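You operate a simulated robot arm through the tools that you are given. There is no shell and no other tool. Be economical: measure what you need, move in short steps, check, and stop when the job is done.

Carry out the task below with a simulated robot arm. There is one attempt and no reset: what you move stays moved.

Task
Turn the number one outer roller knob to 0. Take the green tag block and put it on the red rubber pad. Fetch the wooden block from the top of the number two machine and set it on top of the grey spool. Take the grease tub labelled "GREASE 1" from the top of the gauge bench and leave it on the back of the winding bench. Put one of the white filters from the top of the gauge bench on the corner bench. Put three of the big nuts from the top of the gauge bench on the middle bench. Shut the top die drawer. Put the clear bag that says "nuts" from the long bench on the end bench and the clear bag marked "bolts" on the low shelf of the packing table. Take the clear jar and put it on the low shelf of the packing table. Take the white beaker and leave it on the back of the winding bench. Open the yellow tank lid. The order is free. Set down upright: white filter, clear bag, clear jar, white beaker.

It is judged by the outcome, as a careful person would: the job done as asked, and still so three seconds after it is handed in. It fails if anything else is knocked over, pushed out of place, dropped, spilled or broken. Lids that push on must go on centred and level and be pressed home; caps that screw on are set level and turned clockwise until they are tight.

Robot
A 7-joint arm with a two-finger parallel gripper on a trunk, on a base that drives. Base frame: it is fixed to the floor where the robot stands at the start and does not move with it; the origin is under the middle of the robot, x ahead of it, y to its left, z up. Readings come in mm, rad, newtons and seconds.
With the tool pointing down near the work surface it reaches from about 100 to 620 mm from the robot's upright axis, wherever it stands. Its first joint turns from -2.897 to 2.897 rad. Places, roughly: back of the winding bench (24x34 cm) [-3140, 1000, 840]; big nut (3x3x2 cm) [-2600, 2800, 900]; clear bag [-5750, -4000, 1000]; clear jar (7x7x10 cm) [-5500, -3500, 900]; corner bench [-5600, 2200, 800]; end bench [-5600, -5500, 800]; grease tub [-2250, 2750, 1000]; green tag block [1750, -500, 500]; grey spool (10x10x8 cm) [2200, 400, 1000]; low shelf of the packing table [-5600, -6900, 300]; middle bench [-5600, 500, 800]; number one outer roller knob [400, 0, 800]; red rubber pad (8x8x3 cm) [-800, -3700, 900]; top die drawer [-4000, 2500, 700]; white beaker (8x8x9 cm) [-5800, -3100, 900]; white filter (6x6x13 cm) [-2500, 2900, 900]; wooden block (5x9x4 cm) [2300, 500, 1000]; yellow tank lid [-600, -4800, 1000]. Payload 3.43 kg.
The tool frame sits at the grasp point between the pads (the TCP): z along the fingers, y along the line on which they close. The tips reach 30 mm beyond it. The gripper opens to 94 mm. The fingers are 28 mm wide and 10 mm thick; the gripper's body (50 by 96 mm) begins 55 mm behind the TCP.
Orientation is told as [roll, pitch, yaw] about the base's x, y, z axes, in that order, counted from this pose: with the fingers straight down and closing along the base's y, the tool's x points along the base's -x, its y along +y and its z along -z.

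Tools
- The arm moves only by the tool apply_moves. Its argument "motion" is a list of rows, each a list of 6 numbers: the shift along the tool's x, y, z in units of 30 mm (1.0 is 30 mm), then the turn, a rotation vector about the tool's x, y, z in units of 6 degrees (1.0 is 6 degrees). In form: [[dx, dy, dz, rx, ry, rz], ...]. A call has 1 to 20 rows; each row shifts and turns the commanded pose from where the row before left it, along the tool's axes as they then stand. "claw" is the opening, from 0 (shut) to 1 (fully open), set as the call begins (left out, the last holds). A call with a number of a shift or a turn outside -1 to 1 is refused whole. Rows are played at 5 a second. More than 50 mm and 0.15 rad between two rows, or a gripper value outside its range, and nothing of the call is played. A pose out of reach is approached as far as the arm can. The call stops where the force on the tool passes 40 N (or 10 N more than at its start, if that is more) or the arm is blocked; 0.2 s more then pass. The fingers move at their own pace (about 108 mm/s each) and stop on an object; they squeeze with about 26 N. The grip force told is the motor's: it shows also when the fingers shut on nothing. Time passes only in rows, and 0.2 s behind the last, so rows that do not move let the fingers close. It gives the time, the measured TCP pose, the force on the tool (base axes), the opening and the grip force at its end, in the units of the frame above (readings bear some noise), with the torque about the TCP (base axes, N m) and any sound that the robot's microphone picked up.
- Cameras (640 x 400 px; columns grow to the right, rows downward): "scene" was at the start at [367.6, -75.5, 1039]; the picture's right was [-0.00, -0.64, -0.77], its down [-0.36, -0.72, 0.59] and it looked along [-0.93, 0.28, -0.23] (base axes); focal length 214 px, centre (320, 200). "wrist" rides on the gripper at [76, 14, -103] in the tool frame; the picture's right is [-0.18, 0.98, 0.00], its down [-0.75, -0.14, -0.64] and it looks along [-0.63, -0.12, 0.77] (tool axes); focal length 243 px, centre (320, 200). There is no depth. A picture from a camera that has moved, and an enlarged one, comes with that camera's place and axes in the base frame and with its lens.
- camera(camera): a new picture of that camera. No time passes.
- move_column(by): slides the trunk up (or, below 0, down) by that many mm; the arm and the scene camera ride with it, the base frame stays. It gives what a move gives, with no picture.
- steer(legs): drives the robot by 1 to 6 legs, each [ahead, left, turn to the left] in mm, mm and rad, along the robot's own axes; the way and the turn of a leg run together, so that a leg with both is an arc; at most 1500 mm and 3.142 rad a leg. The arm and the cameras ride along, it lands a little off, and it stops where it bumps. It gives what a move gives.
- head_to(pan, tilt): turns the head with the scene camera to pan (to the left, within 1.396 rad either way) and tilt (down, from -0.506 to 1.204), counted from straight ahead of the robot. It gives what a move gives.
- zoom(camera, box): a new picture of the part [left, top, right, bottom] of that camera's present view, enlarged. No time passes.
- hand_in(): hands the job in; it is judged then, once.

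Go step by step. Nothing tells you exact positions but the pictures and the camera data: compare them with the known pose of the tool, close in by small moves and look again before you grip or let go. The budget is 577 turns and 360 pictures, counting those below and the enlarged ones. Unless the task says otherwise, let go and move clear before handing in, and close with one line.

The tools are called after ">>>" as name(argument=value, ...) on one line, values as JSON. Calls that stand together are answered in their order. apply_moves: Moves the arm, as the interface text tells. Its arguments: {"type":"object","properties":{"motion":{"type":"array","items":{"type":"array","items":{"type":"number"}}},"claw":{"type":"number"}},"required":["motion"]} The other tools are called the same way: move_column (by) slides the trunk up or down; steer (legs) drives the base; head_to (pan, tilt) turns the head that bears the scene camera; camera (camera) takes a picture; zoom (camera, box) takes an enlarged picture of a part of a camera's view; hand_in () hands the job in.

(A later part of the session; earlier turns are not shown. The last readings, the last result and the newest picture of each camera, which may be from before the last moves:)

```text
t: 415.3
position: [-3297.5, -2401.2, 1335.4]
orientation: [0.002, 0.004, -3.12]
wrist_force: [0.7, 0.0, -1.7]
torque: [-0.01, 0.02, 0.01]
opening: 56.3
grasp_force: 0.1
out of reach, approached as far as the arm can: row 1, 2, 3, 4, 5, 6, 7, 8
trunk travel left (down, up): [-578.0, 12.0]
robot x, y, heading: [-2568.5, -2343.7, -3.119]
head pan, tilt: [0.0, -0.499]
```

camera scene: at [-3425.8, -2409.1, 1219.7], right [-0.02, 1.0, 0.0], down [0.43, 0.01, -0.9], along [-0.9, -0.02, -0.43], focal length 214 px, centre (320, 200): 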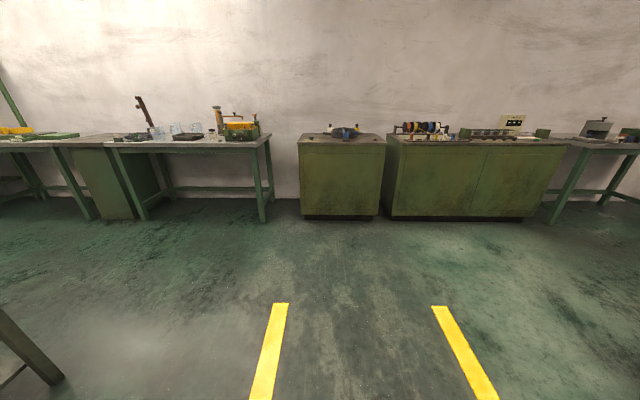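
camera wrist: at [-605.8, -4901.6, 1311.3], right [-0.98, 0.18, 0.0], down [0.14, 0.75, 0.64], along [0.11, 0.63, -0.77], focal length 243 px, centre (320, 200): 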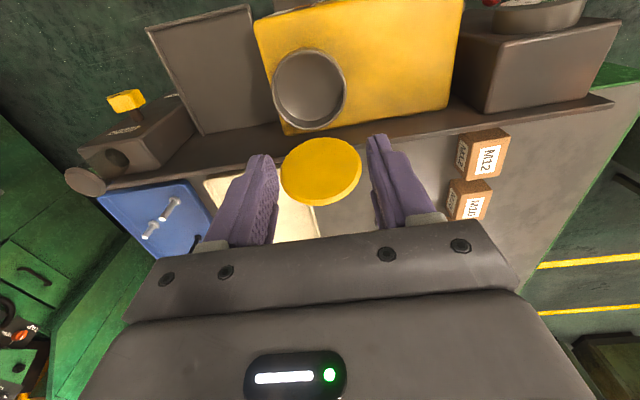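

>>> apply_moves(motion=[[0, 0, 0, 0, -1, 0], [0, 0, 0, 0, -1, 0], [0, 0, 0, 0, -1, 0], [0, 0, 0, 0, -1, 0], [0, 0, 0, 0, -1, 0], [0, 0, 0, 0, -1, 0], [0, 0, 0, 0, -1, 0], [0, 0, 0, 0, -1, 0], [0, 0, 0, 0, -1, 0]])

```text
t: 417.3
position: [-3451.8, -2416.8, 1321.3]
orientation: [0.004, -0.941, -3.12]
wrist_force: [0.3, 0.0, 0.1]
torque: [-0.02, 0.02, 0.0]
opening: 56.4
grasp_force: 0.0
out of reach, approached as far as the arm can: row 1, 2, 3, 4, 5, 6, 7, 8, 9
trunk travel left (down, up): [-578.0, 12.0]
robot x, y, heading: [-2569.7, -2345.5, -3.119]
head pan, tilt: [0.0, -0.499]
```

>>> apply_moves(motion=[[0.81, 0, 0.59, 0, 0, 0], [0.81, 0, 0.59, 0, 0, 0], [0.81, 0, 0.59, 0, 0, 0], [0.81, 0, 0.59, 0, 0, 0], [0.81, 0, 0.59, 0, 0, 0], [0.81, 0, 0.59, 0, 0, 0], [0.81, 0, 0.59, 0, 0, 0], [0.81, 0, 0.59, 0, 0, 0], [0.81, 0, 0.59, 0, 0, 0], [0.81, 0, 0.59, 0, 0, 0]])

>>> camera(camera="wrist")

```text
t: 419.5
position: [-3418.5, -2379.6, 1190.9]
orientation: [0.004, -0.941, -3.121]
wrist_force: [-0.1, 0.2, 0.2]
torque: [0.02, 0.0, 0.03]
opening: 56.4
grasp_force: 0.1
out of reach, approached as far as the arm can: row 1, 2, 3, 4, 5, 6, 7, 8, 9, 10
trunk travel left (down, up): [-578.0, 12.0]
robot x, y, heading: [-2565.7, -2343.2, -3.12]
head pan, tilt: [0.0, -0.499]
```

```text
234 pictures are left
camera wrist: at [-3290.6, -2391.3, 1189.9], right [-0.09, -0.98, 0.15], down [0.07, 0.15, 0.99], along [-0.99, 0.1, 0.06], focal length 243 px, centre (320, 200)
```

wrist: 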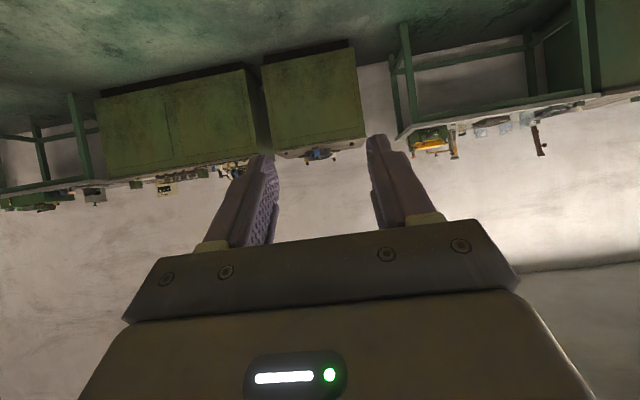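

>>> head_to(pan=0.6, tilt=1.2)

>>> camera(camera="scene")

```text
t: 421.2
position: [-3418.1, -2380.3, 1191.0]
orientation: [0.003, -0.939, -3.124]
wrist_force: [0.6, 0.1, -0.7]
torque: [0.04, 0.0, 0.02]
opening: 56.2
grasp_force: 0.1
trunk travel left (down, up): [-578.0, 12.0]
robot x, y, heading: [-2568.9, -2346.6, -3.123]
head pan, tilt: [0.6, 1.201]
```

```text
233 pictures are left
camera scene: at [-3358.0, -2412.1, 1250.2], right [-0.47, 0.81, -0.34], down [0.82, 0.55, 0.16], along [0.31, -0.2, -0.93], focal length 214 px, centre (320, 200)
```

scene: 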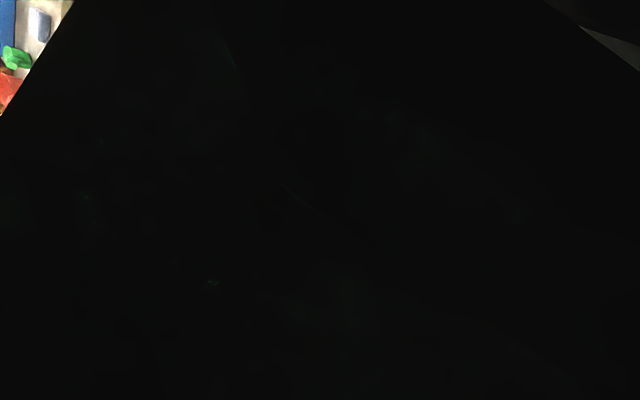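

>>> apply_moves(motion=[[0, 0, 0, 0, 1, 0], [0, 0, 0, 0, 1, 0], [0, 0, 0, 0, 1, 0], [0, 0, 0, 0, 1, 0], [0, 0, 0, 0, 1, 0], [0, 0, 0, 0, 1, 0], [0, 0, 0, 0, 1, 0], [0, 0, 0, 0, 1, 0], [0, 0, 0, 0, 1, 0], [0, 0, 1, 0, 0, 0], [0, 0, 1, 0, 0, 0], [0, 0, 1, 0, 0, 0], [0, 0, 1, 0, 0, 0], [0, 0, 1, 0, 0, 0]])

```text
t: 424.2
position: [-3282.7, -2335.8, 1102.6]
orientation: [0.001, -0.153, -3.118]
wrist_force: [0.3, -0.6, -0.1]
torque: [0.02, 0.03, 0.03]
opening: 56.4
grasp_force: 0.0
out of reach, approached as far as the arm can: row 1, 2, 3, 4, 5, 6, 7, 8, 9, 10, 11, 12, 13, 14
trunk travel left (down, up): [-578.0, 12.0]
robot x, y, heading: [-2568.6, -2343.0, -3.125]
head pan, tilt: [0.6, 1.201]
```

>>> apply_moves(motion=[[0, 0, 0, 0, 0, 0], [0, 0, 0, 0, 0, 0], [0, 0, 0, 0, 0, 0], [0, 0, 0, 0, 0, 0], [0, 0, 0, 0, 0, 0], [0, 0, 0, 0, 0, 0], [0, 0, 0, 0, 0, 0], [0, 0, 0, 0, 0, 0], [0, 0, 0, 0, 0, 0], [0, 0, 0, 0, 0, 0]])

```text
t: 426.4
position: [-3282.6, -2336.7, 1102.5]
orientation: [0.004, -0.154, -3.119]
wrist_force: [0.7, -0.1, 1.0]
torque: [-0.01, 0.01, -0.01]
opening: 56.7
grasp_force: 0.0
trunk travel left (down, up): [-578.0, 12.0]
robot x, y, heading: [-2566.2, -2345.8, -3.119]
head pan, tilt: [0.6, 1.201]
```

>>> apply_moves(motion=[[0, 0, -1, 0, 0, 0], [0, 0, -1, 0, 0, 0], [0, 0, -1, 0, 0, 0], [0, 0, -1, 0, 0, 0], [0, 0, -1, 0, 0, 0], [0, 0, -1, 0, 0, 0], [0, 0, -1, 0, 0, 0], [0, 0, -1, 0, 0, 0], [0, 0, -1, 0, 0, 0]])

```text
t: 428.4
position: [-3238.5, -2335.1, 1371.6]
orientation: [0.003, -0.153, -3.117]
wrist_force: [0.0, 0.7, 0.5]
torque: [0.01, 0.01, 0.02]
opening: 56.5
grasp_force: 0.1
trunk travel left (down, up): [-578.0, 12.0]
robot x, y, heading: [-2569.3, -2348.0, -3.118]
head pan, tilt: [0.6, 1.201]
```

Free again. Pulling the arm in to a compact pose.

>>> apply_moves(motion=[[1, 0, 0, 0, 0, 0], [1, 0, 0, 0, 0, 0], [1, 0, 0, 0, 0.5, 0], [1, 0, 0, 0, 0.5, 0], [1, 0, 0, 0, 0.5, 0], [1, 0, 0.5, 0, 0, 0], [1, 0, 0.5, 0, 0, 0], [1, 0, 0.5, 0, 0, 0]])

```text
t: 430.2
position: [-2998.6, -2329.6, 1306.0]
orientation: [0.004, 0.003, -3.118]
wrist_force: [0.2, -0.1, 0.2]
torque: [-0.01, -0.05, -0.01]
opening: 56.6
grasp_force: 0.0
trunk travel left (down, up): [-578.0, 12.0]
robot x, y, heading: [-2567.9, -2344.5, -3.119]
head pan, tilt: [0.6, 1.201]
```

>>> move_column(by=-100)

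>>> steer(legs=[[0, 0, -0.022], [1500, 0, 0], [400, 0, 0], [0, 1100, 0]])

>>> head_to(pan=0, tilt=-0.5)

>>> camera(camera="scene")

```text
t: 431.6
position: [-2999.1, -2330.9, 1206.6]
orientation: [0.0, 0.001, -3.119]
wrist_force: [-0.3, 0.1, 0.0]
torque: [0.0, 0.04, 0.04]
opening: 56.5
grasp_force: 0.1
trunk travel left (down, up): [-478.0, 112.0]
robot x, y, heading: [-2569.0, -2342.0, -3.115]
head pan, tilt: [0.6, 1.201]
```

```text
t: 446.7
position: [-4888.0, -3448.4, 1206.3]
orientation: [0.001, 0.003, -3.117]
wrist_force: [0.7, -0.6, 0.5]
torque: [0.05, -0.05, -0.02]
opening: 56.3
grasp_force: 0.1
trunk travel left (down, up): [-478.0, 112.0]
robot x, y, heading: [-4456.1, -3460.8, -3.118]
head pan, tilt: [0.6, 1.201]
```

```text
t: 448.5
position: [-4888.2, -3447.0, 1206.1]
orientation: [0.002, 0.003, -3.119]
wrist_force: [0.2, 0.2, -0.4]
torque: [0.01, 0.0, -0.01]
opening: 56.4
grasp_force: 0.0
trunk travel left (down, up): [-478.0, 112.0]
robot x, y, heading: [-4457.3, -3462.6, -3.116]
head pan, tilt: [0.0, -0.499]
```

```text
232 pictures are left
camera scene: at [-5040.4, -3452.4, 1269.6], right [-0.02, 1.0, 0.0], down [0.88, 0.02, -0.48], along [-0.48, -0.01, -0.88], focal length 214 px, centre (320, 200)
```

scene: 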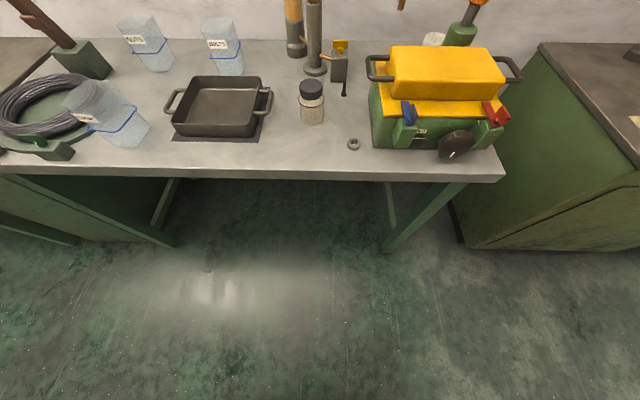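

>>> zoom(camera="scene", box=[40, 0, 360, 200])

>>> zoom(camera="scene", box=[280, 0, 540, 162])

```text
2.00 times, centred on (200, 100) of scene
camera zoom: at [-5040.4, -3452.4, 1269.6], right [-0.02, 1.0, 0.0], down [0.88, 0.02, -0.48], along [-0.48, -0.01, -0.88], focal length 429 px, centre (560, 400)
```

zoom: 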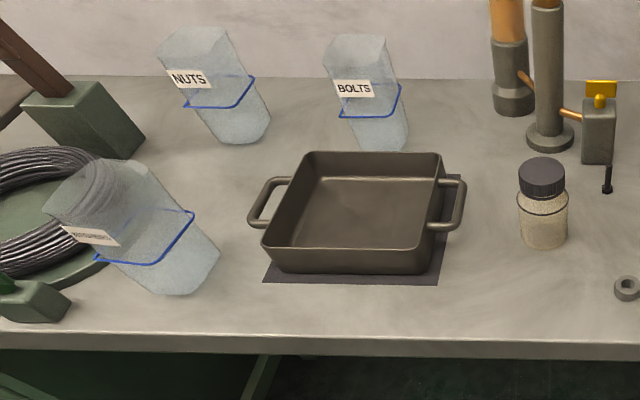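

```text
2.46 times, centred on (410, 81) of scene
camera zoom: at [-5040.4, -3452.4, 1269.6], right [-0.02, 1.0, 0.0], down [0.88, 0.02, -0.48], along [-0.48, -0.01, -0.88], focal length 528 px, centre (98, 493)
```

zoom: 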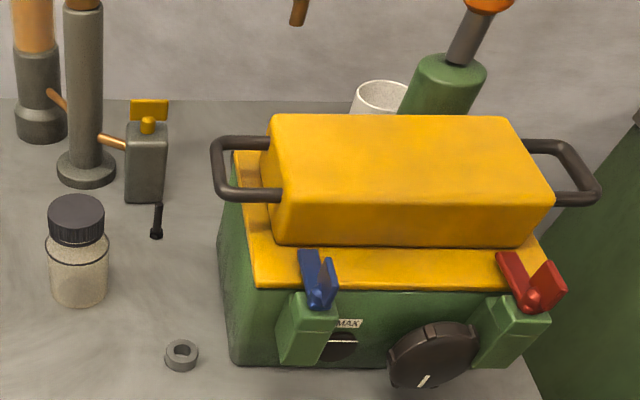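

The NUTS and BOLTS bags are at the back of the long bench at about (−5667, −3935) and (−5650, −3723); jar at (−5467, −3472); the beaker is behind the yellow-green box. I'll approach the BOLTS bag first.

>>> steer(legs=[[0, 0, -0.024], [0, 270, 0], [560, 0, 0]])

>>> head_to(pan=0, tilt=-0.2)

>>> camera(camera="scene")

>>> camera(camera="wrist")

```text
t: 453.6
position: [-5451.4, -3709.2, 1205.9]
orientation: [0.002, 0.003, -3.139]
wrist_force: [-0.3, -0.3, -0.7]
torque: [-0.01, -0.01, 0.0]
opening: 56.4
grasp_force: 0.1
trunk travel left (down, up): [-478.0, 112.0]
robot x, y, heading: [-5021.1, -3734.1, -3.139]
head pan, tilt: [0.0, -0.499]
```

```text
t: 454.4
position: [-5452.1, -3708.1, 1205.7]
orientation: [0.003, 0.004, -3.14]
wrist_force: [-0.7, -0.7, -0.9]
torque: [-0.01, -0.01, 0.05]
opening: 56.5
grasp_force: 0.0
trunk travel left (down, up): [-478.0, 112.0]
robot x, y, heading: [-5024.7, -3731.2, -3.141]
head pan, tilt: [0.0, -0.201]
```

```text
229 pictures are left
camera scene: at [-5581.6, -3710.7, 1253.6], right [0.0, 1.0, 0.0], down [0.98, 0.0, -0.2], along [-0.2, 0.0, -0.98], focal length 214 px, centre (320, 200)
```

scene: 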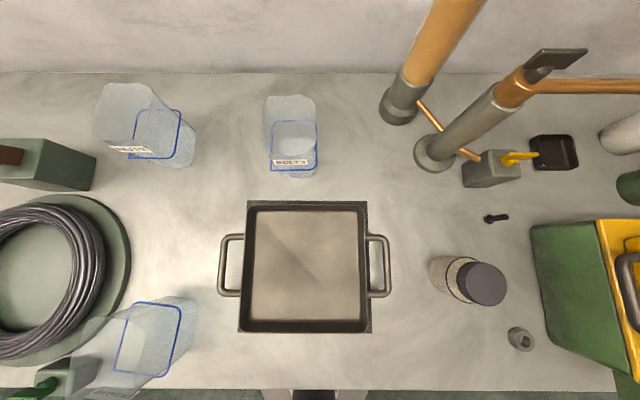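

```text
228 pictures are left
camera wrist: at [-5376.2, -3722.5, 1308.4], right [-0.18, -0.98, 0.0], down [-0.76, 0.14, 0.64], along [-0.63, 0.11, -0.77], focal length 243 px, centre (320, 200)
```

wrist: 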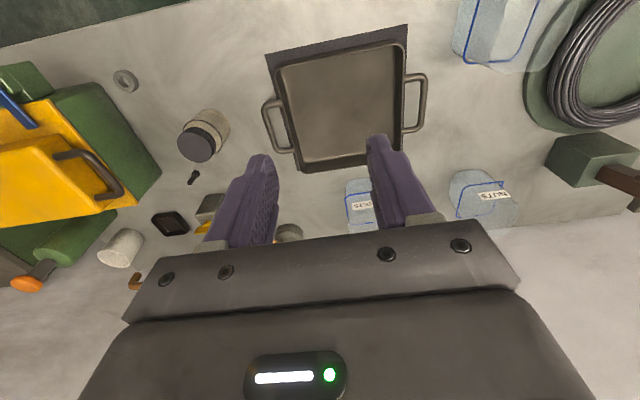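

>>> zoom(camera="scene", box=[80, 60, 360, 235])

```text
2.29 times, centred on (220, 148) of scene
camera zoom: at [-5581.6, -3710.7, 1253.6], right [0.0, 1.0, 0.0], down [0.98, 0.0, -0.2], along [-0.2, 0.0, -0.98], focal length 490 px, centre (549, 320)
```

zoom: 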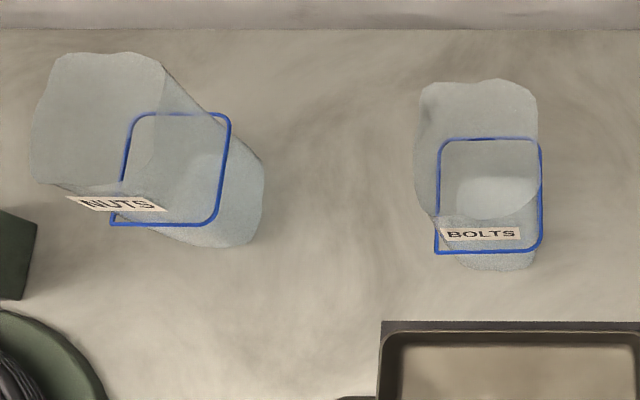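

>>> steer(legs=[[125, 0, 0]])

>>> apply_moves(motion=[[-1, 0, 0, 0, 0, 0], [-1, 0, 0, 0, 0, 0], [-1, 0.5, 0, 0, 0, 0], [-1, 0.5, 0, 0, 0, 0], [-0.5, 0.4, 0, 0, 0, 0]], claw=1)

>>> head_to(pan=0, tilt=0.5)

>>> camera(camera="scene")

>>> camera(camera="wrist")

```text
t: 455.6
position: [-5579.7, -3710.6, 1205.3]
orientation: [0.002, 0.004, -3.136]
wrist_force: [-1.3, 0.5, 0.6]
torque: [-0.02, -0.05, -0.02]
opening: 56.4
grasp_force: 0.0
trunk travel left (down, up): [-478.0, 112.0]
robot x, y, heading: [-5146.5, -3731.7, -3.142]
head pan, tilt: [0.0, -0.201]
```

```text
t: 456.8
position: [-5710.8, -3753.6, 1206.8]
orientation: [0.003, 0.002, -3.138]
wrist_force: [0.7, -0.2, -0.3]
torque: [-0.01, 0.0, 0.02]
opening: 94.2
grasp_force: 0.0
trunk travel left (down, up): [-478.0, 112.0]
robot x, y, heading: [-5147.2, -3736.6, -3.134]
head pan, tilt: [0.0, -0.201]
```

```text
t: 457.9
position: [-5711.8, -3752.5, 1206.2]
orientation: [0.002, 0.003, -3.137]
wrist_force: [0.7, 0.9, 0.1]
torque: [-0.01, 0.02, -0.05]
opening: 93.8
grasp_force: 0.1
trunk travel left (down, up): [-478.0, 112.0]
robot x, y, heading: [-5147.7, -3729.7, -3.139]
head pan, tilt: [0.0, 0.499]
```

```text
226 pictures are left
camera scene: at [-5777.2, -3754.4, 1246.6], right [0.0, 1.0, 0.0], down [0.88, 0.0, 0.48], along [0.48, 0.0, -0.88], focal length 214 px, centre (320, 200)
```

scene: 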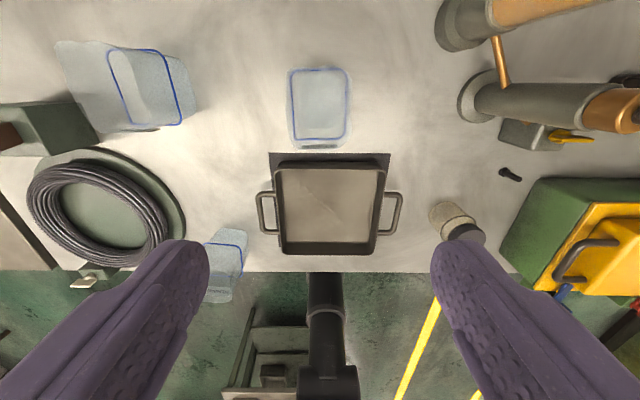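

```text
225 pictures are left
camera wrist: at [-5635.3, -3766.3, 1309.1], right [-0.18, -0.98, 0.0], down [-0.76, 0.14, 0.64], along [-0.63, 0.11, -0.77], focal length 243 px, centre (320, 200)
```

wrist: 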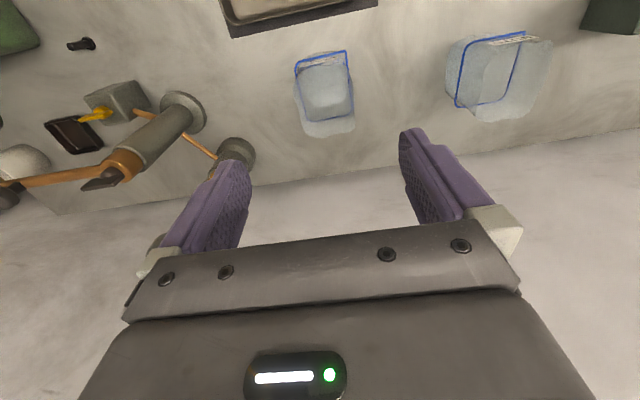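

>>> apply_moves(motion=[[-1, 0.13, 0, 0, 0, 0], [0, 0, 1, 0, 0, 0], [0, 0, 1, 0, 0, 0], [0, 0, 1, 0, 0, 0], [0, 0, 1, 0, 0, 0], [0, 0, 1, 0, 0, 0]])

>>> camera(camera="scene")

>>> camera(camera="wrist")

```text
t: 459.3
position: [-5739.3, -3758.2, 1054.7]
orientation: [0.002, 0.003, -3.138]
wrist_force: [-0.4, 0.7, 0.4]
torque: [-0.01, -0.01, -0.01]
opening: 93.8
grasp_force: 0.1
trunk travel left (down, up): [-478.0, 112.0]
robot x, y, heading: [-5148.6, -3733.8, -3.135]
head pan, tilt: [0.0, 0.499]
```

```text
224 pictures are left
camera scene: at [-5805.4, -3759.8, 1095.5], right [0.0, 1.0, 0.0], down [0.88, 0.0, 0.48], along [0.48, 0.0, -0.88], focal length 214 px, centre (320, 200)
```

scene: 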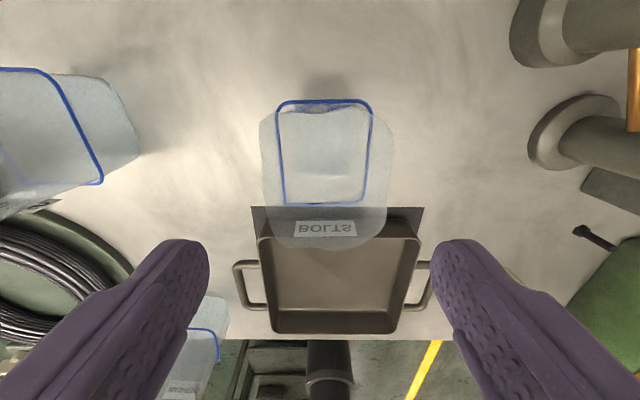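

```text
223 pictures are left
camera wrist: at [-5663.6, -3771.7, 1157.9], right [-0.18, -0.98, 0.0], down [-0.76, 0.14, 0.64], along [-0.63, 0.11, -0.77], focal length 243 px, centre (320, 200)
```

wrist: 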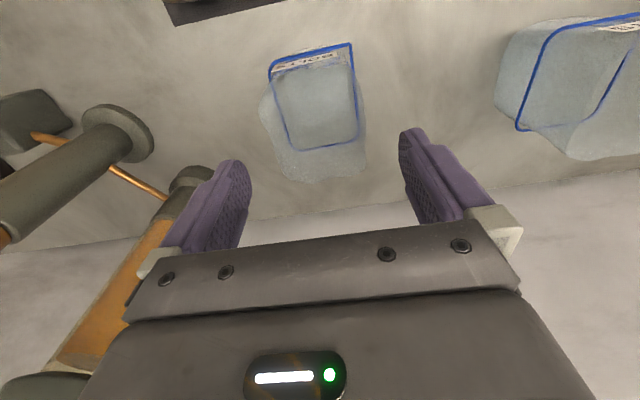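

>>> apply_moves(motion=[[-0.2, -0.05, 0, 0, 0, 0], [0, 0, 1, 0, 0, 0], [0, 0, 1, 0, 0, 0], [0, 0, 0.7, 0, 0, 0], [0, 0, 0.6, 0, 0, 0]])

>>> camera(camera="scene")

>>> camera(camera="wrist")

```text
t: 460.5
position: [-5746.3, -3756.0, 956.1]
orientation: [0.002, 0.003, -3.139]
wrist_force: [-0.1, 0.4, 1.2]
torque: [0.01, -0.02, -0.02]
opening: 94.0
grasp_force: 0.0
trunk travel left (down, up): [-478.0, 112.0]
robot x, y, heading: [-5148.2, -3731.0, -3.135]
head pan, tilt: [0.0, 0.499]
```

```text
222 pictures are left
camera scene: at [-5811.0, -3757.6, 995.2], right [0.0, 1.0, 0.0], down [0.88, 0.0, 0.48], along [0.48, 0.0, -0.88], focal length 214 px, centre (320, 200)
```

scene: 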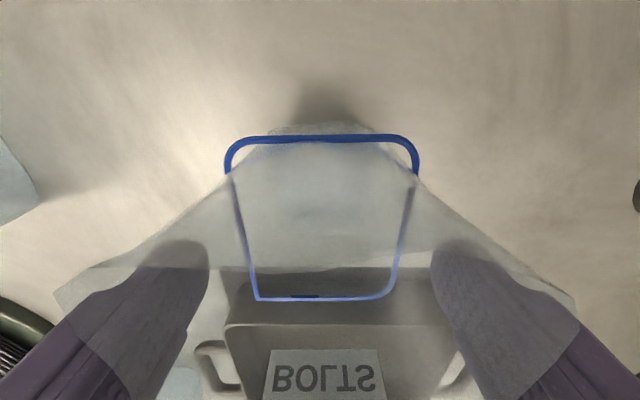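

```text
221 pictures are left
camera wrist: at [-5669.3, -3769.4, 1057.7], right [-0.18, -0.98, 0.0], down [-0.76, 0.14, 0.64], along [-0.63, 0.11, -0.77], focal length 243 px, centre (320, 200)
```

wrist: 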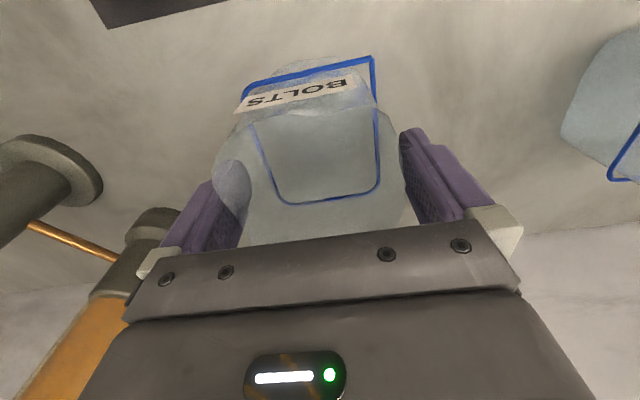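

>>> apply_moves(motion=[[0, 0, 0, 0, 0, 0], [0, 0, 0, 0, 0, 0], [0, 0, 0, 0, 0, 0], [0, 0, 0, 0, 0, 0]], claw=0.5)

>>> camera(camera="wrist")

```text
t: 461.5
position: [-5746.5, -3755.6, 956.1]
orientation: [0.002, 0.003, -3.137]
wrist_force: [-0.4, 0.1, 0.1]
torque: [0.03, 0.0, 0.02]
opening: 78.4
grasp_force: 26.3
trunk travel left (down, up): [-478.0, 112.0]
robot x, y, heading: [-5149.5, -3732.3, -3.132]
head pan, tilt: [0.0, 0.499]
```

```text
220 pictures are left
camera wrist: at [-5669.2, -3769.4, 1057.9], right [-0.18, -0.98, 0.0], down [-0.76, 0.14, 0.64], along [-0.63, 0.11, -0.77], focal length 243 px, centre (320, 200)
```

wrist: 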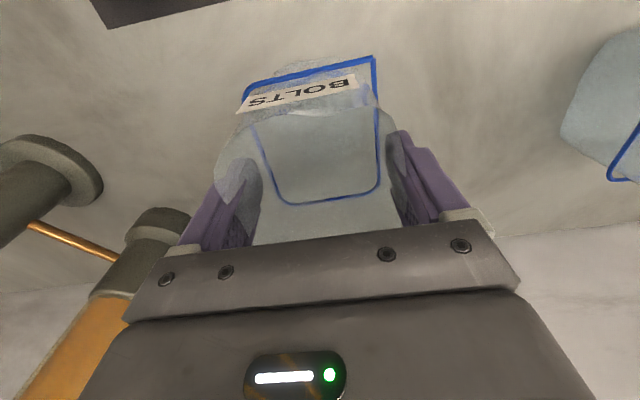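

BOLTS bag gripped at 78 mm. I'll lift, retract, back off, turn south and look at the route to the packing table.

>>> apply_moves(motion=[[0, 0, -1, 0, 0, 0], [0, 0, -1, 0, 0, 0], [0, 0, -1, 0, 0, 0], [0, 0, -1, 0, 0, 0], [0, 0, -1, 0, 0, 0], [0, 0, -1, 0, 0, 0], [1, 0, 0, 0, 0, 0], [1, 0, 0, 0, 0, 0], [1, 0, 0, 0, 0, 0], [1, 0, 0, 0, 0, 0], [1, 0, 0, 0, 0, 0]])

>>> steer(legs=[[-600, 0, 0], [0, 0, 1.571]])

>>> head_to(pan=0, tilt=-0.5)

>>> camera(camera="scene")

>>> camera(camera="wrist")

```text
t: 463.9
position: [-5595.5, -3753.9, 1136.7]
orientation: [0.001, 0.002, -3.137]
wrist_force: [1.6, -0.3, 0.0]
torque: [0.0, 0.01, -0.03]
opening: 78.4
grasp_force: 25.8
trunk travel left (down, up): [-478.0, 112.0]
robot x, y, heading: [-5146.8, -3732.9, -3.138]
head pan, tilt: [0.0, 0.499]
```

```text
t: 471.1
position: [-4528.5, -4180.2, 1137.7]
orientation: [0.002, 0.004, -1.555]
wrist_force: [0.3, -0.4, -0.2]
torque: [0.0, 0.01, 0.01]
opening: 78.3
grasp_force: 25.3
trunk travel left (down, up): [-478.0, 112.0]
robot x, y, heading: [-4557.0, -3729.1, -1.554]
head pan, tilt: [0.0, 0.499]
```

```text
t: 472.4
position: [-4528.9, -4180.4, 1137.7]
orientation: [0.002, 0.003, -1.554]
wrist_force: [0.4, -1.1, -0.9]
torque: [-0.03, 0.02, -0.02]
opening: 78.2
grasp_force: 25.8
trunk travel left (down, up): [-478.0, 112.0]
robot x, y, heading: [-4556.2, -3730.4, -1.558]
head pan, tilt: [0.0, -0.499]
```

```text
219 pictures are left
camera scene: at [-4528.2, -4331.8, 1201.0], right [-1.0, -0.02, 0.0], down [-0.01, 0.88, -0.48], along [0.01, -0.48, -0.88], focal length 214 px, centre (320, 200)
```

scene: 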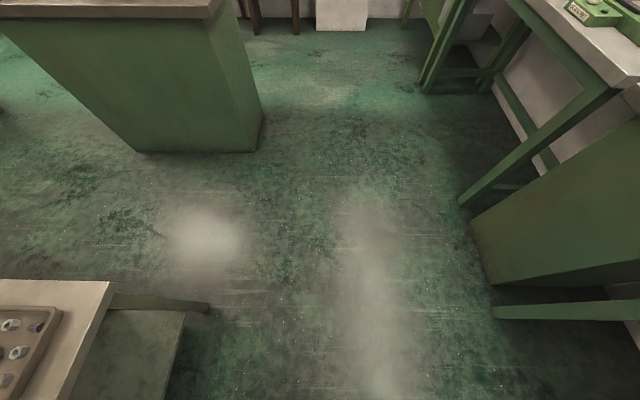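

```text
218 pictures are left
camera wrist: at [-4516.3, -4103.9, 1239.8], right [0.99, -0.17, 0.0], down [-0.13, -0.76, 0.64], along [-0.1, -0.63, -0.77], focal length 243 px, centre (320, 200)
```

wrist: 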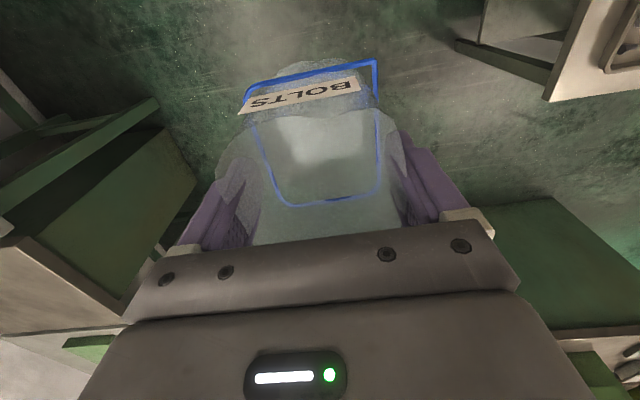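

>>> steer(legs=[[0, -200, -0.015], [1400, 0, 0], [500, 0, 0]])

>>> camera(camera="scene")

>>> head_to(pan=-0.8, tilt=-0.5)

>>> camera(camera="scene")

```text
t: 483.0
position: [-4752.0, -6060.2, 1137.6]
orientation: [0.003, 0.002, -1.582]
wrist_force: [0.3, 0.1, -0.2]
torque: [0.0, 0.0, 0.05]
opening: 78.3
grasp_force: 26.2
trunk travel left (down, up): [-478.0, 112.0]
robot x, y, heading: [-4767.8, -5608.7, -1.584]
head pan, tilt: [0.0, -0.499]
```

```text
217 pictures are left
camera scene: at [-4755.2, -6211.5, 1200.7], right [-1.0, 0.01, 0.0], down [0.01, 0.88, -0.48], along [0.0, -0.48, -0.88], focal length 214 px, centre (320, 200)
```

scene: 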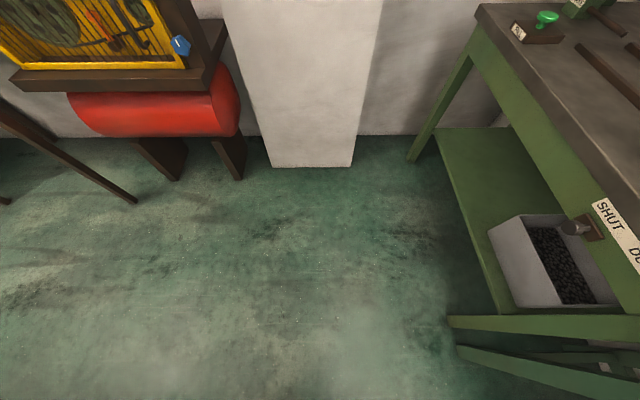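

```text
t: 484.1
position: [-4751.2, -6059.0, 1137.7]
orientation: [0.002, 0.005, -1.583]
wrist_force: [0.1, 0.1, -0.9]
torque: [-0.01, -0.01, 0.0]
opening: 78.2
grasp_force: 25.7
trunk travel left (down, up): [-478.0, 112.0]
robot x, y, heading: [-4764.8, -5608.1, -1.581]
head pan, tilt: [-0.799, -0.499]
```

```text
216 pictures are left
camera scene: at [-4803.2, -6210.3, 1221.2], right [-0.7, 0.01, 0.71], down [-0.33, 0.88, -0.33], along [-0.63, -0.47, -0.62], focal length 214 px, centre (320, 200)
```

scene: 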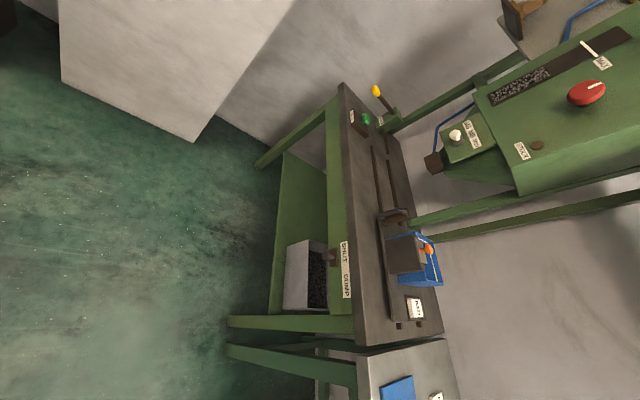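

The packing table's low shelf has free space at about y −6600…−7150, recessed under the top, so I need a tilted grip to place there. I'll turn to the end bench first, to look and to regrip the bag with a tilted hand.

>>> steer(legs=[[0, 0, -1.558]])

>>> head_to(pan=0, tilt=-0.45)

>>> camera(camera="scene")

```text
t: 488.4
position: [-5217.0, -5615.7, 1138.4]
orientation: [0.001, 0.002, 3.117]
wrist_force: [0.3, 0.7, -0.6]
torque: [0.01, -0.02, -0.01]
opening: 78.5
grasp_force: 25.5
trunk travel left (down, up): [-478.0, 112.0]
robot x, y, heading: [-4766.0, -5605.8, 3.117]
head pan, tilt: [-0.799, -0.499]
```

```text
t: 489.5
position: [-5216.0, -5616.5, 1137.9]
orientation: [0.002, 0.004, 3.118]
wrist_force: [0.1, -0.2, 0.5]
torque: [0.03, -0.04, 0.01]
opening: 78.3
grasp_force: 26.3
trunk travel left (down, up): [-478.0, 112.0]
robot x, y, heading: [-4765.7, -5613.6, 3.116]
head pan, tilt: [0.0, -0.45]
```

```text
215 pictures are left
camera scene: at [-5365.0, -5614.5, 1198.0], right [0.02, 1.0, 0.0], down [0.9, -0.02, -0.43], along [-0.43, 0.01, -0.9], focal length 214 px, centre (320, 200)
```

scene: 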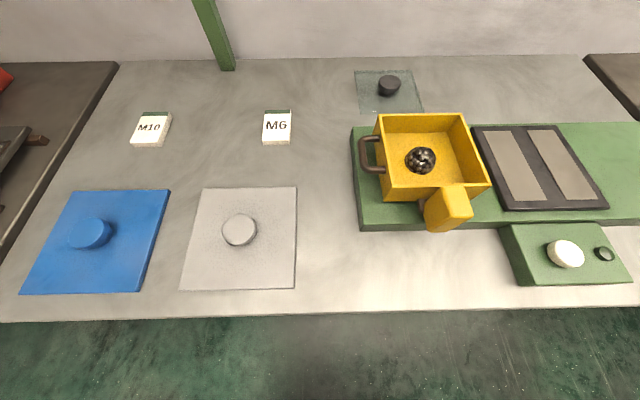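

End bench has a free front area at about (−5412, −5490) for regripping. Moving the base there.

>>> steer(legs=[[200, -126, 0.024]])

>>> head_to(pan=0, tilt=0.3)

>>> camera(camera="scene")

>>> camera(camera="wrist")

```text
t: 491.2
position: [-5413.1, -5499.8, 1137.7]
orientation: [0.004, 0.002, 3.142]
wrist_force: [0.3, -1.1, -1.5]
torque: [-0.04, -0.02, 0.0]
opening: 78.1
grasp_force: 26.0
trunk travel left (down, up): [-478.0, 112.0]
robot x, y, heading: [-4963.0, -5480.5, 3.136]
head pan, tilt: [0.0, -0.45]
```

```text
t: 492.3
position: [-5412.4, -5501.0, 1137.9]
orientation: [0.003, 0.005, 3.142]
wrist_force: [-0.2, 0.1, -1.7]
torque: [0.01, 0.03, 0.03]
opening: 78.4
grasp_force: 26.0
trunk travel left (down, up): [-478.0, 112.0]
robot x, y, heading: [-4958.2, -5483.5, 3.138]
head pan, tilt: [0.0, 0.3]
```

```text
214 pictures are left
camera scene: at [-5496.4, -5502.4, 1175.0], right [0.0, 1.0, 0.0], down [0.95, 0.0, 0.3], along [0.3, 0.0, -0.95], focal length 214 px, centre (320, 200)
```

scene: 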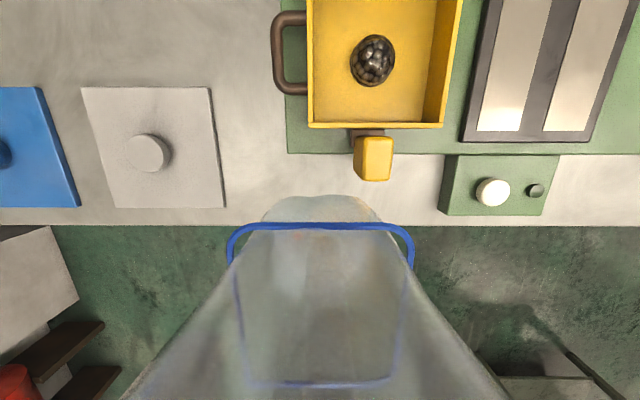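

```text
213 pictures are left
camera wrist: at [-5336.3, -5514.9, 1239.8], right [-0.18, -0.98, 0.0], down [-0.76, 0.14, 0.64], along [-0.63, 0.12, -0.77], focal length 243 px, centre (320, 200)
```

wrist: 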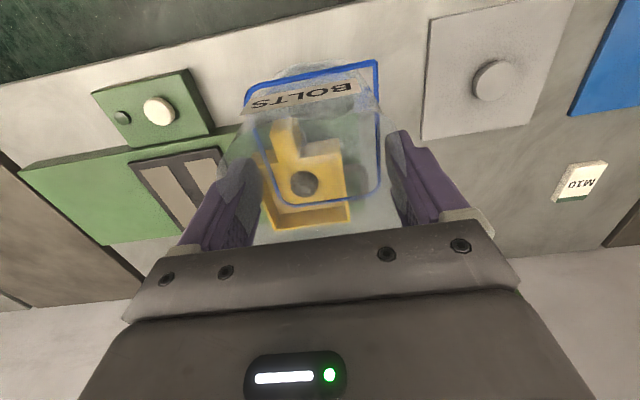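

>>> apply_moves(motion=[[0, 1, 0, 0, 0, 0], [0, 0.65, 1, 0, 0, 0], [0, 0, 1, 0, 0, 0], [0, 0, 1, 0, 0, 0], [0, 0, 1, 0, 0, 0], [0, 0, 1, 0, 0, 0], [0, 0, 0.5, 0, 0, 0]])

>>> apply_moves(motion=[[0, 0, 0.1, 0, 0, 0], [0, 0, 0.1, 0, 0, 0], [0, 0, 0.1, 0, 0, 0], [0, 0, 0.1, 0, 0, 0], [0, 0, 0, 0, 0, 0]])

```text
t: 493.9
position: [-5412.3, -5550.6, 971.0]
orientation: [0.001, 0.001, 3.14]
wrist_force: [-0.1, -0.3, -0.8]
torque: [-0.03, 0.02, 0.0]
opening: 78.5
grasp_force: 25.7
trunk travel left (down, up): [-478.0, 112.0]
robot x, y, heading: [-4962.6, -5482.3, 3.137]
head pan, tilt: [0.0, 0.3]
```

```text
t: 495.1
position: [-5412.2, -5550.5, 959.3]
orientation: [0.003, 0.003, 3.142]
wrist_force: [0.2, -0.7, -0.2]
torque: [0.02, 0.04, 0.0]
opening: 78.1
grasp_force: 26.1
trunk travel left (down, up): [-478.0, 112.0]
robot x, y, heading: [-4963.3, -5482.2, 3.142]
head pan, tilt: [0.0, 0.3]
```

>>> apply_moves(motion=[[0, 0, 0.07, 0, 0, 0], [0, 0, 0.07, 0, 0, 0], [0, 0, 0.07, 0, 0, 0], [0, 0, 0, 0, 0, 0]])

```text
t: 496.1
position: [-5412.6, -5551.0, 955.0]
orientation: [0.001, 0.001, 3.14]
wrist_force: [0.9, -1.0, 12.6]
torque: [-0.05, -0.13, -0.02]
opening: 78.4
grasp_force: 26.1
trunk travel left (down, up): [-478.0, 112.0]
robot x, y, heading: [-4960.8, -5483.7, 3.137]
head pan, tilt: [0.0, 0.3]
```

Bag is on the bench. I'll release, raise, tilt the hand 45° and regrip it.

>>> apply_moves(motion=[[0, 0, -0.03, 0, 0, 0], [0, 0, 0, 0, 0, 0], [0, 0, -1, 0, 0, 0], [0, 0, -1, 0, 0, 0], [0, 0, -1, 0, 0, 0], [0, 0, 0, 0, -1, 0], [0, 0, 0, 0, -1, 0], [0, 0, 0, 0, -1, 0], [0, 0, 0, 0, -1, 0], [0, 0, 0, 0, -1, 0], [0, 0, 0, 0, -1, 0], [0, 0, 0, 0, -1, 0], [0, 0, 0, 0, -0.5, 0]], claw=1)

>>> head_to(pan=0, tilt=0.7)

>>> camera(camera="scene")

>>> camera(camera="wrist")

```text
t: 498.9
position: [-5411.4, -5550.8, 1045.9]
orientation: [0.004, -0.784, 3.138]
wrist_force: [-1.1, -0.8, -0.5]
torque: [0.01, 0.03, -0.02]
opening: 94.0
grasp_force: 0.1
trunk travel left (down, up): [-478.0, 112.0]
robot x, y, heading: [-4959.1, -5482.1, 3.144]
head pan, tilt: [0.0, 0.3]
```

```text
t: 499.8
position: [-5411.8, -5549.9, 1045.3]
orientation: [0.003, -0.782, 3.138]
wrist_force: [-0.6, 0.0, -1.2]
torque: [0.01, 0.02, -0.01]
opening: 94.1
grasp_force: 0.1
trunk travel left (down, up): [-478.0, 112.0]
robot x, y, heading: [-4963.6, -5484.9, 3.142]
head pan, tilt: [0.0, 0.7]
```

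```text
212 pictures are left
camera scene: at [-5414.7, -5552.0, 1110.4], right [0.0, 1.0, 0.0], down [1.0, 0.0, -0.08], along [-0.08, 0.0, -1.0], focal length 214 px, centre (320, 200)
```

scene: 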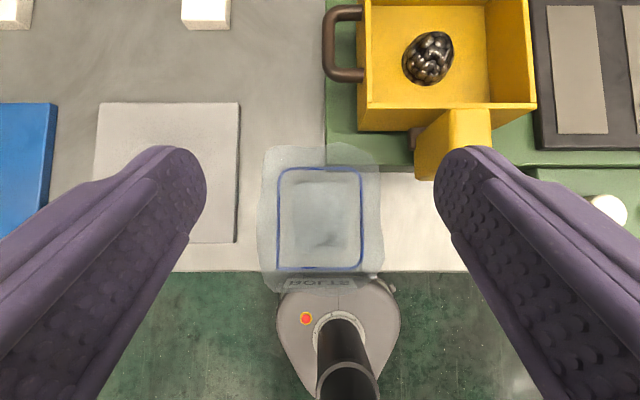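

```text
211 pictures are left
camera wrist: at [-5285.5, -5564.7, 1063.5], right [-0.13, -0.98, 0.13], down [-0.08, 0.14, 0.99], along [-0.99, 0.12, -0.1], focal length 243 px, centre (320, 200)
```

wrist: 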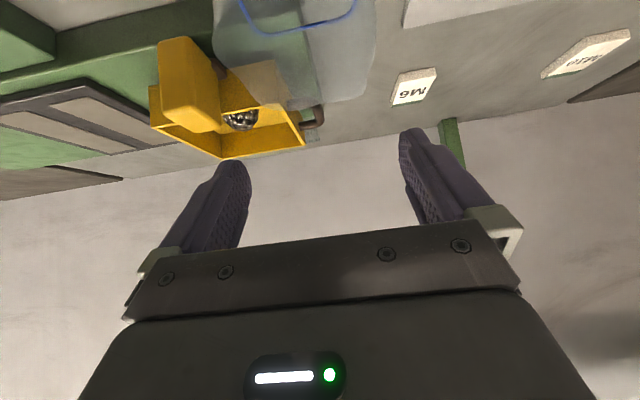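

>>> apply_moves(motion=[[0.707, 0, 0.707, 0, 0, 0], [0.707, 0, 0.707, 0, 0, 0], [0.707, 0, 0.707, 0, 0, 0], [0.25, 0, 0.25, 0, 0, 0]])

>>> camera(camera="wrist")

>>> apply_moves(motion=[[0, 0, 0, 0, 0, 0], [0, 0, 0, 0, 0, 0], [0, 0, 0, 0, 0, 0]], claw=0.5)

```text
t: 500.8
position: [-5411.0, -5550.5, 944.1]
orientation: [0.003, -0.781, 3.138]
wrist_force: [-0.2, -0.3, -0.7]
torque: [-0.03, 0.01, 0.02]
opening: 93.9
grasp_force: 0.0
trunk travel left (down, up): [-478.0, 112.0]
robot x, y, heading: [-4964.2, -5480.2, 3.139]
head pan, tilt: [0.0, 0.7]
```

```text
210 pictures are left
camera wrist: at [-5284.4, -5564.7, 962.9], right [-0.13, -0.98, 0.13], down [-0.08, 0.14, 0.99], along [-0.99, 0.12, -0.1], focal length 243 px, centre (320, 200)
```

wrist: 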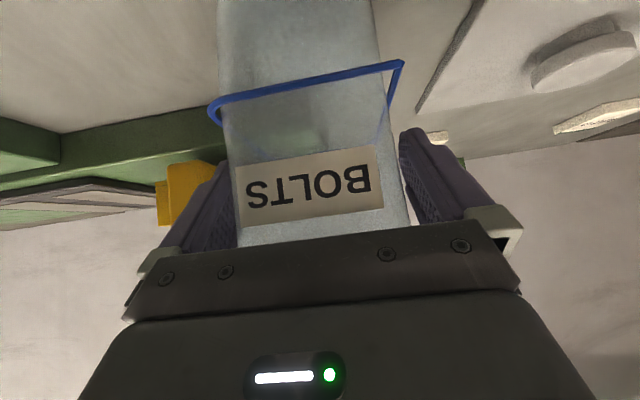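

```text
t: 501.6
position: [-5411.0, -5550.9, 945.3]
orientation: [0.004, -0.782, 3.138]
wrist_force: [-1.0, 0.6, -0.6]
torque: [-0.01, -0.01, -0.01]
opening: 78.2
grasp_force: 25.8
trunk travel left (down, up): [-478.0, 112.0]
robot x, y, heading: [-4960.8, -5482.7, 3.136]
head pan, tilt: [0.0, 0.7]
```

Regripped at 45°. Lift, back off, and go to the packing table front.

>>> apply_moves(motion=[[-0.707, 0, -0.707, 0, 0, 0], [-0.707, 0, -0.707, 0, 0, 0], [-0.707, 0, -0.707, 0, 0, 0]])

>>> steer(legs=[[-170, 0, 0], [0, 1350, 0]])

>>> head_to(pan=0, tilt=-0.1)

>>> camera(camera="scene")

```text
t: 502.4
position: [-5412.1, -5550.1, 1034.4]
orientation: [0.003, -0.782, 3.139]
wrist_force: [0.4, 0.4, -0.7]
torque: [0.0, -0.01, 0.0]
opening: 78.0
grasp_force: 26.2
trunk travel left (down, up): [-478.0, 112.0]
robot x, y, heading: [-4959.0, -5482.2, 3.139]
head pan, tilt: [0.0, 0.7]
```

```text
t: 510.2
position: [-5250.2, -6890.9, 1034.3]
orientation: [0.005, -0.78, 3.134]
wrist_force: [-1.0, -0.1, -1.3]
torque: [0.01, -0.04, 0.02]
opening: 78.1
grasp_force: 25.9
trunk travel left (down, up): [-478.0, 112.0]
robot x, y, heading: [-4799.3, -6824.4, 3.132]
head pan, tilt: [0.0, 0.7]
```

```text
t: 511.3
position: [-5249.7, -6891.7, 1035.6]
orientation: [0.004, -0.783, 3.135]
wrist_force: [-0.9, -0.6, -0.5]
torque: [-0.01, 0.0, -0.01]
opening: 77.9
grasp_force: 25.9
trunk travel left (down, up): [-478.0, 112.0]
robot x, y, heading: [-4801.5, -6826.4, 3.14]
head pan, tilt: [0.0, -0.099]
```

```text
209 pictures are left
camera scene: at [-5305.0, -6893.0, 1149.7], right [0.01, 1.0, 0.0], down [0.64, -0.01, -0.77], along [-0.77, 0.0, -0.64], focal length 214 px, centre (320, 200)
```

scene: 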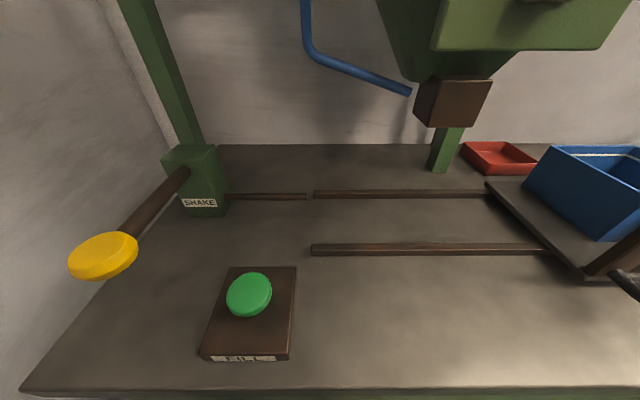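

>>> steer(legs=[[-150, 0, 0]])

>>> move_column(by=-470)

>>> head_to(pan=0, tilt=-0.5)

>>> camera(camera="scene")

>>> camera(camera="wrist")

```text
t: 512.7
position: [-5096.7, -6892.5, 1034.7]
orientation: [0.001, -0.785, 3.133]
wrist_force: [0.5, 0.2, -0.2]
torque: [0.03, 0.07, -0.02]
opening: 78.0
grasp_force: 26.1
trunk travel left (down, up): [-478.0, 112.0]
robot x, y, heading: [-4647.6, -6827.4, 3.134]
head pan, tilt: [0.0, -0.099]
```

```text
refused: -470 is not a number from -400 to 400
```

```text
t: 513.6
position: [-5095.9, -6892.3, 1035.4]
orientation: [0.003, -0.781, 3.133]
wrist_force: [0.2, 0.5, -0.1]
torque: [0.02, -0.01, 0.03]
opening: 78.1
grasp_force: 26.2
trunk travel left (down, up): [-478.0, 112.0]
robot x, y, heading: [-4647.2, -6832.0, 3.134]
head pan, tilt: [0.0, -0.499]
```

```text
208 pictures are left
camera scene: at [-5159.9, -6893.2, 1186.0], right [0.01, 1.0, 0.0], down [0.29, 0.0, -0.96], along [-0.96, 0.01, -0.29], focal length 214 px, centre (320, 200)
```

scene: 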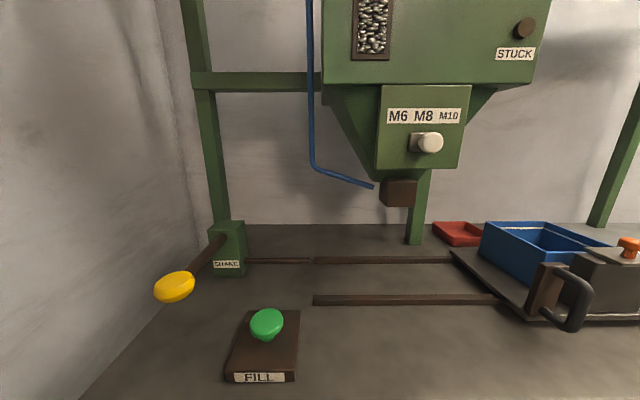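

```text
207 pictures are left
camera wrist: at [-4969.9, -6907.4, 1053.1], right [-0.14, -0.98, 0.13], down [-0.08, 0.14, 0.99], along [-0.99, 0.12, -0.1], focal length 243 px, centre (320, 200)
```

wrist: 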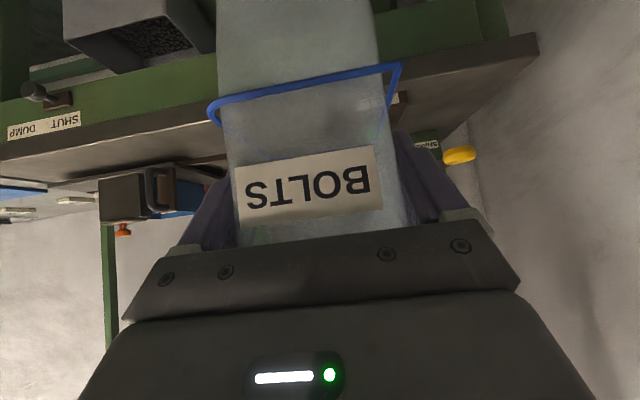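

>>> move_column(by=-390)

>>> camera(camera="scene")

>>> camera(camera="wrist")

```text
t: 517.3
position: [-5096.8, -6892.8, 644.2]
orientation: [0.003, -0.781, 3.133]
wrist_force: [0.3, 1.2, 0.0]
torque: [0.0, 0.02, -0.03]
opening: 78.2
grasp_force: 26.1
trunk travel left (down, up): [-88.0, 502.0]
robot x, y, heading: [-4646.8, -6824.1, 3.138]
head pan, tilt: [0.0, -0.499]
```

```text
206 pictures are left
camera scene: at [-5160.0, -6893.2, 796.1], right [0.01, 1.0, 0.0], down [0.28, 0.0, -0.96], along [-0.96, 0.01, -0.28], focal length 214 px, centre (320, 200)
```

scene: 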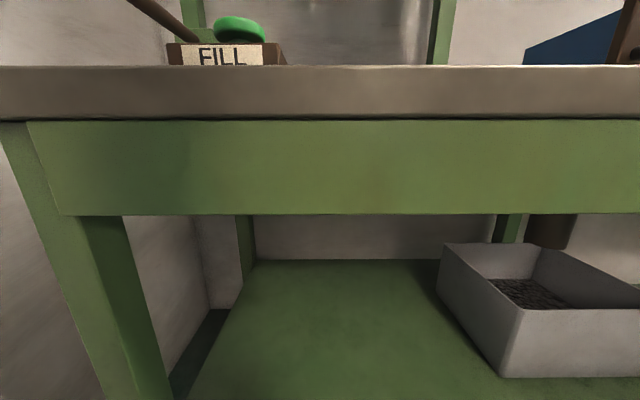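

```text
205 pictures are left
camera wrist: at [-4970.0, -6907.3, 663.2], right [-0.14, -0.98, 0.13], down [-0.08, 0.14, 0.99], along [-0.99, 0.12, -0.1], focal length 243 px, centre (320, 200)
```

wrist: 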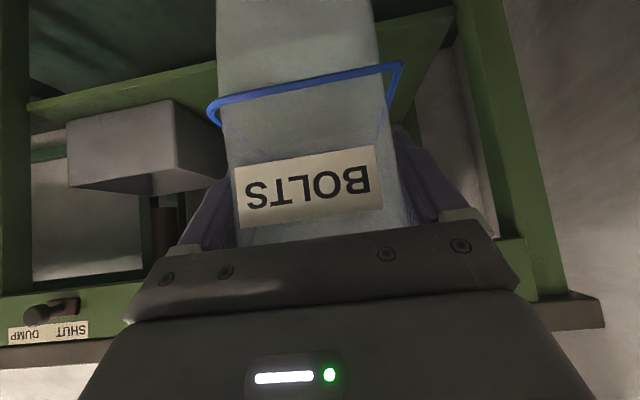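

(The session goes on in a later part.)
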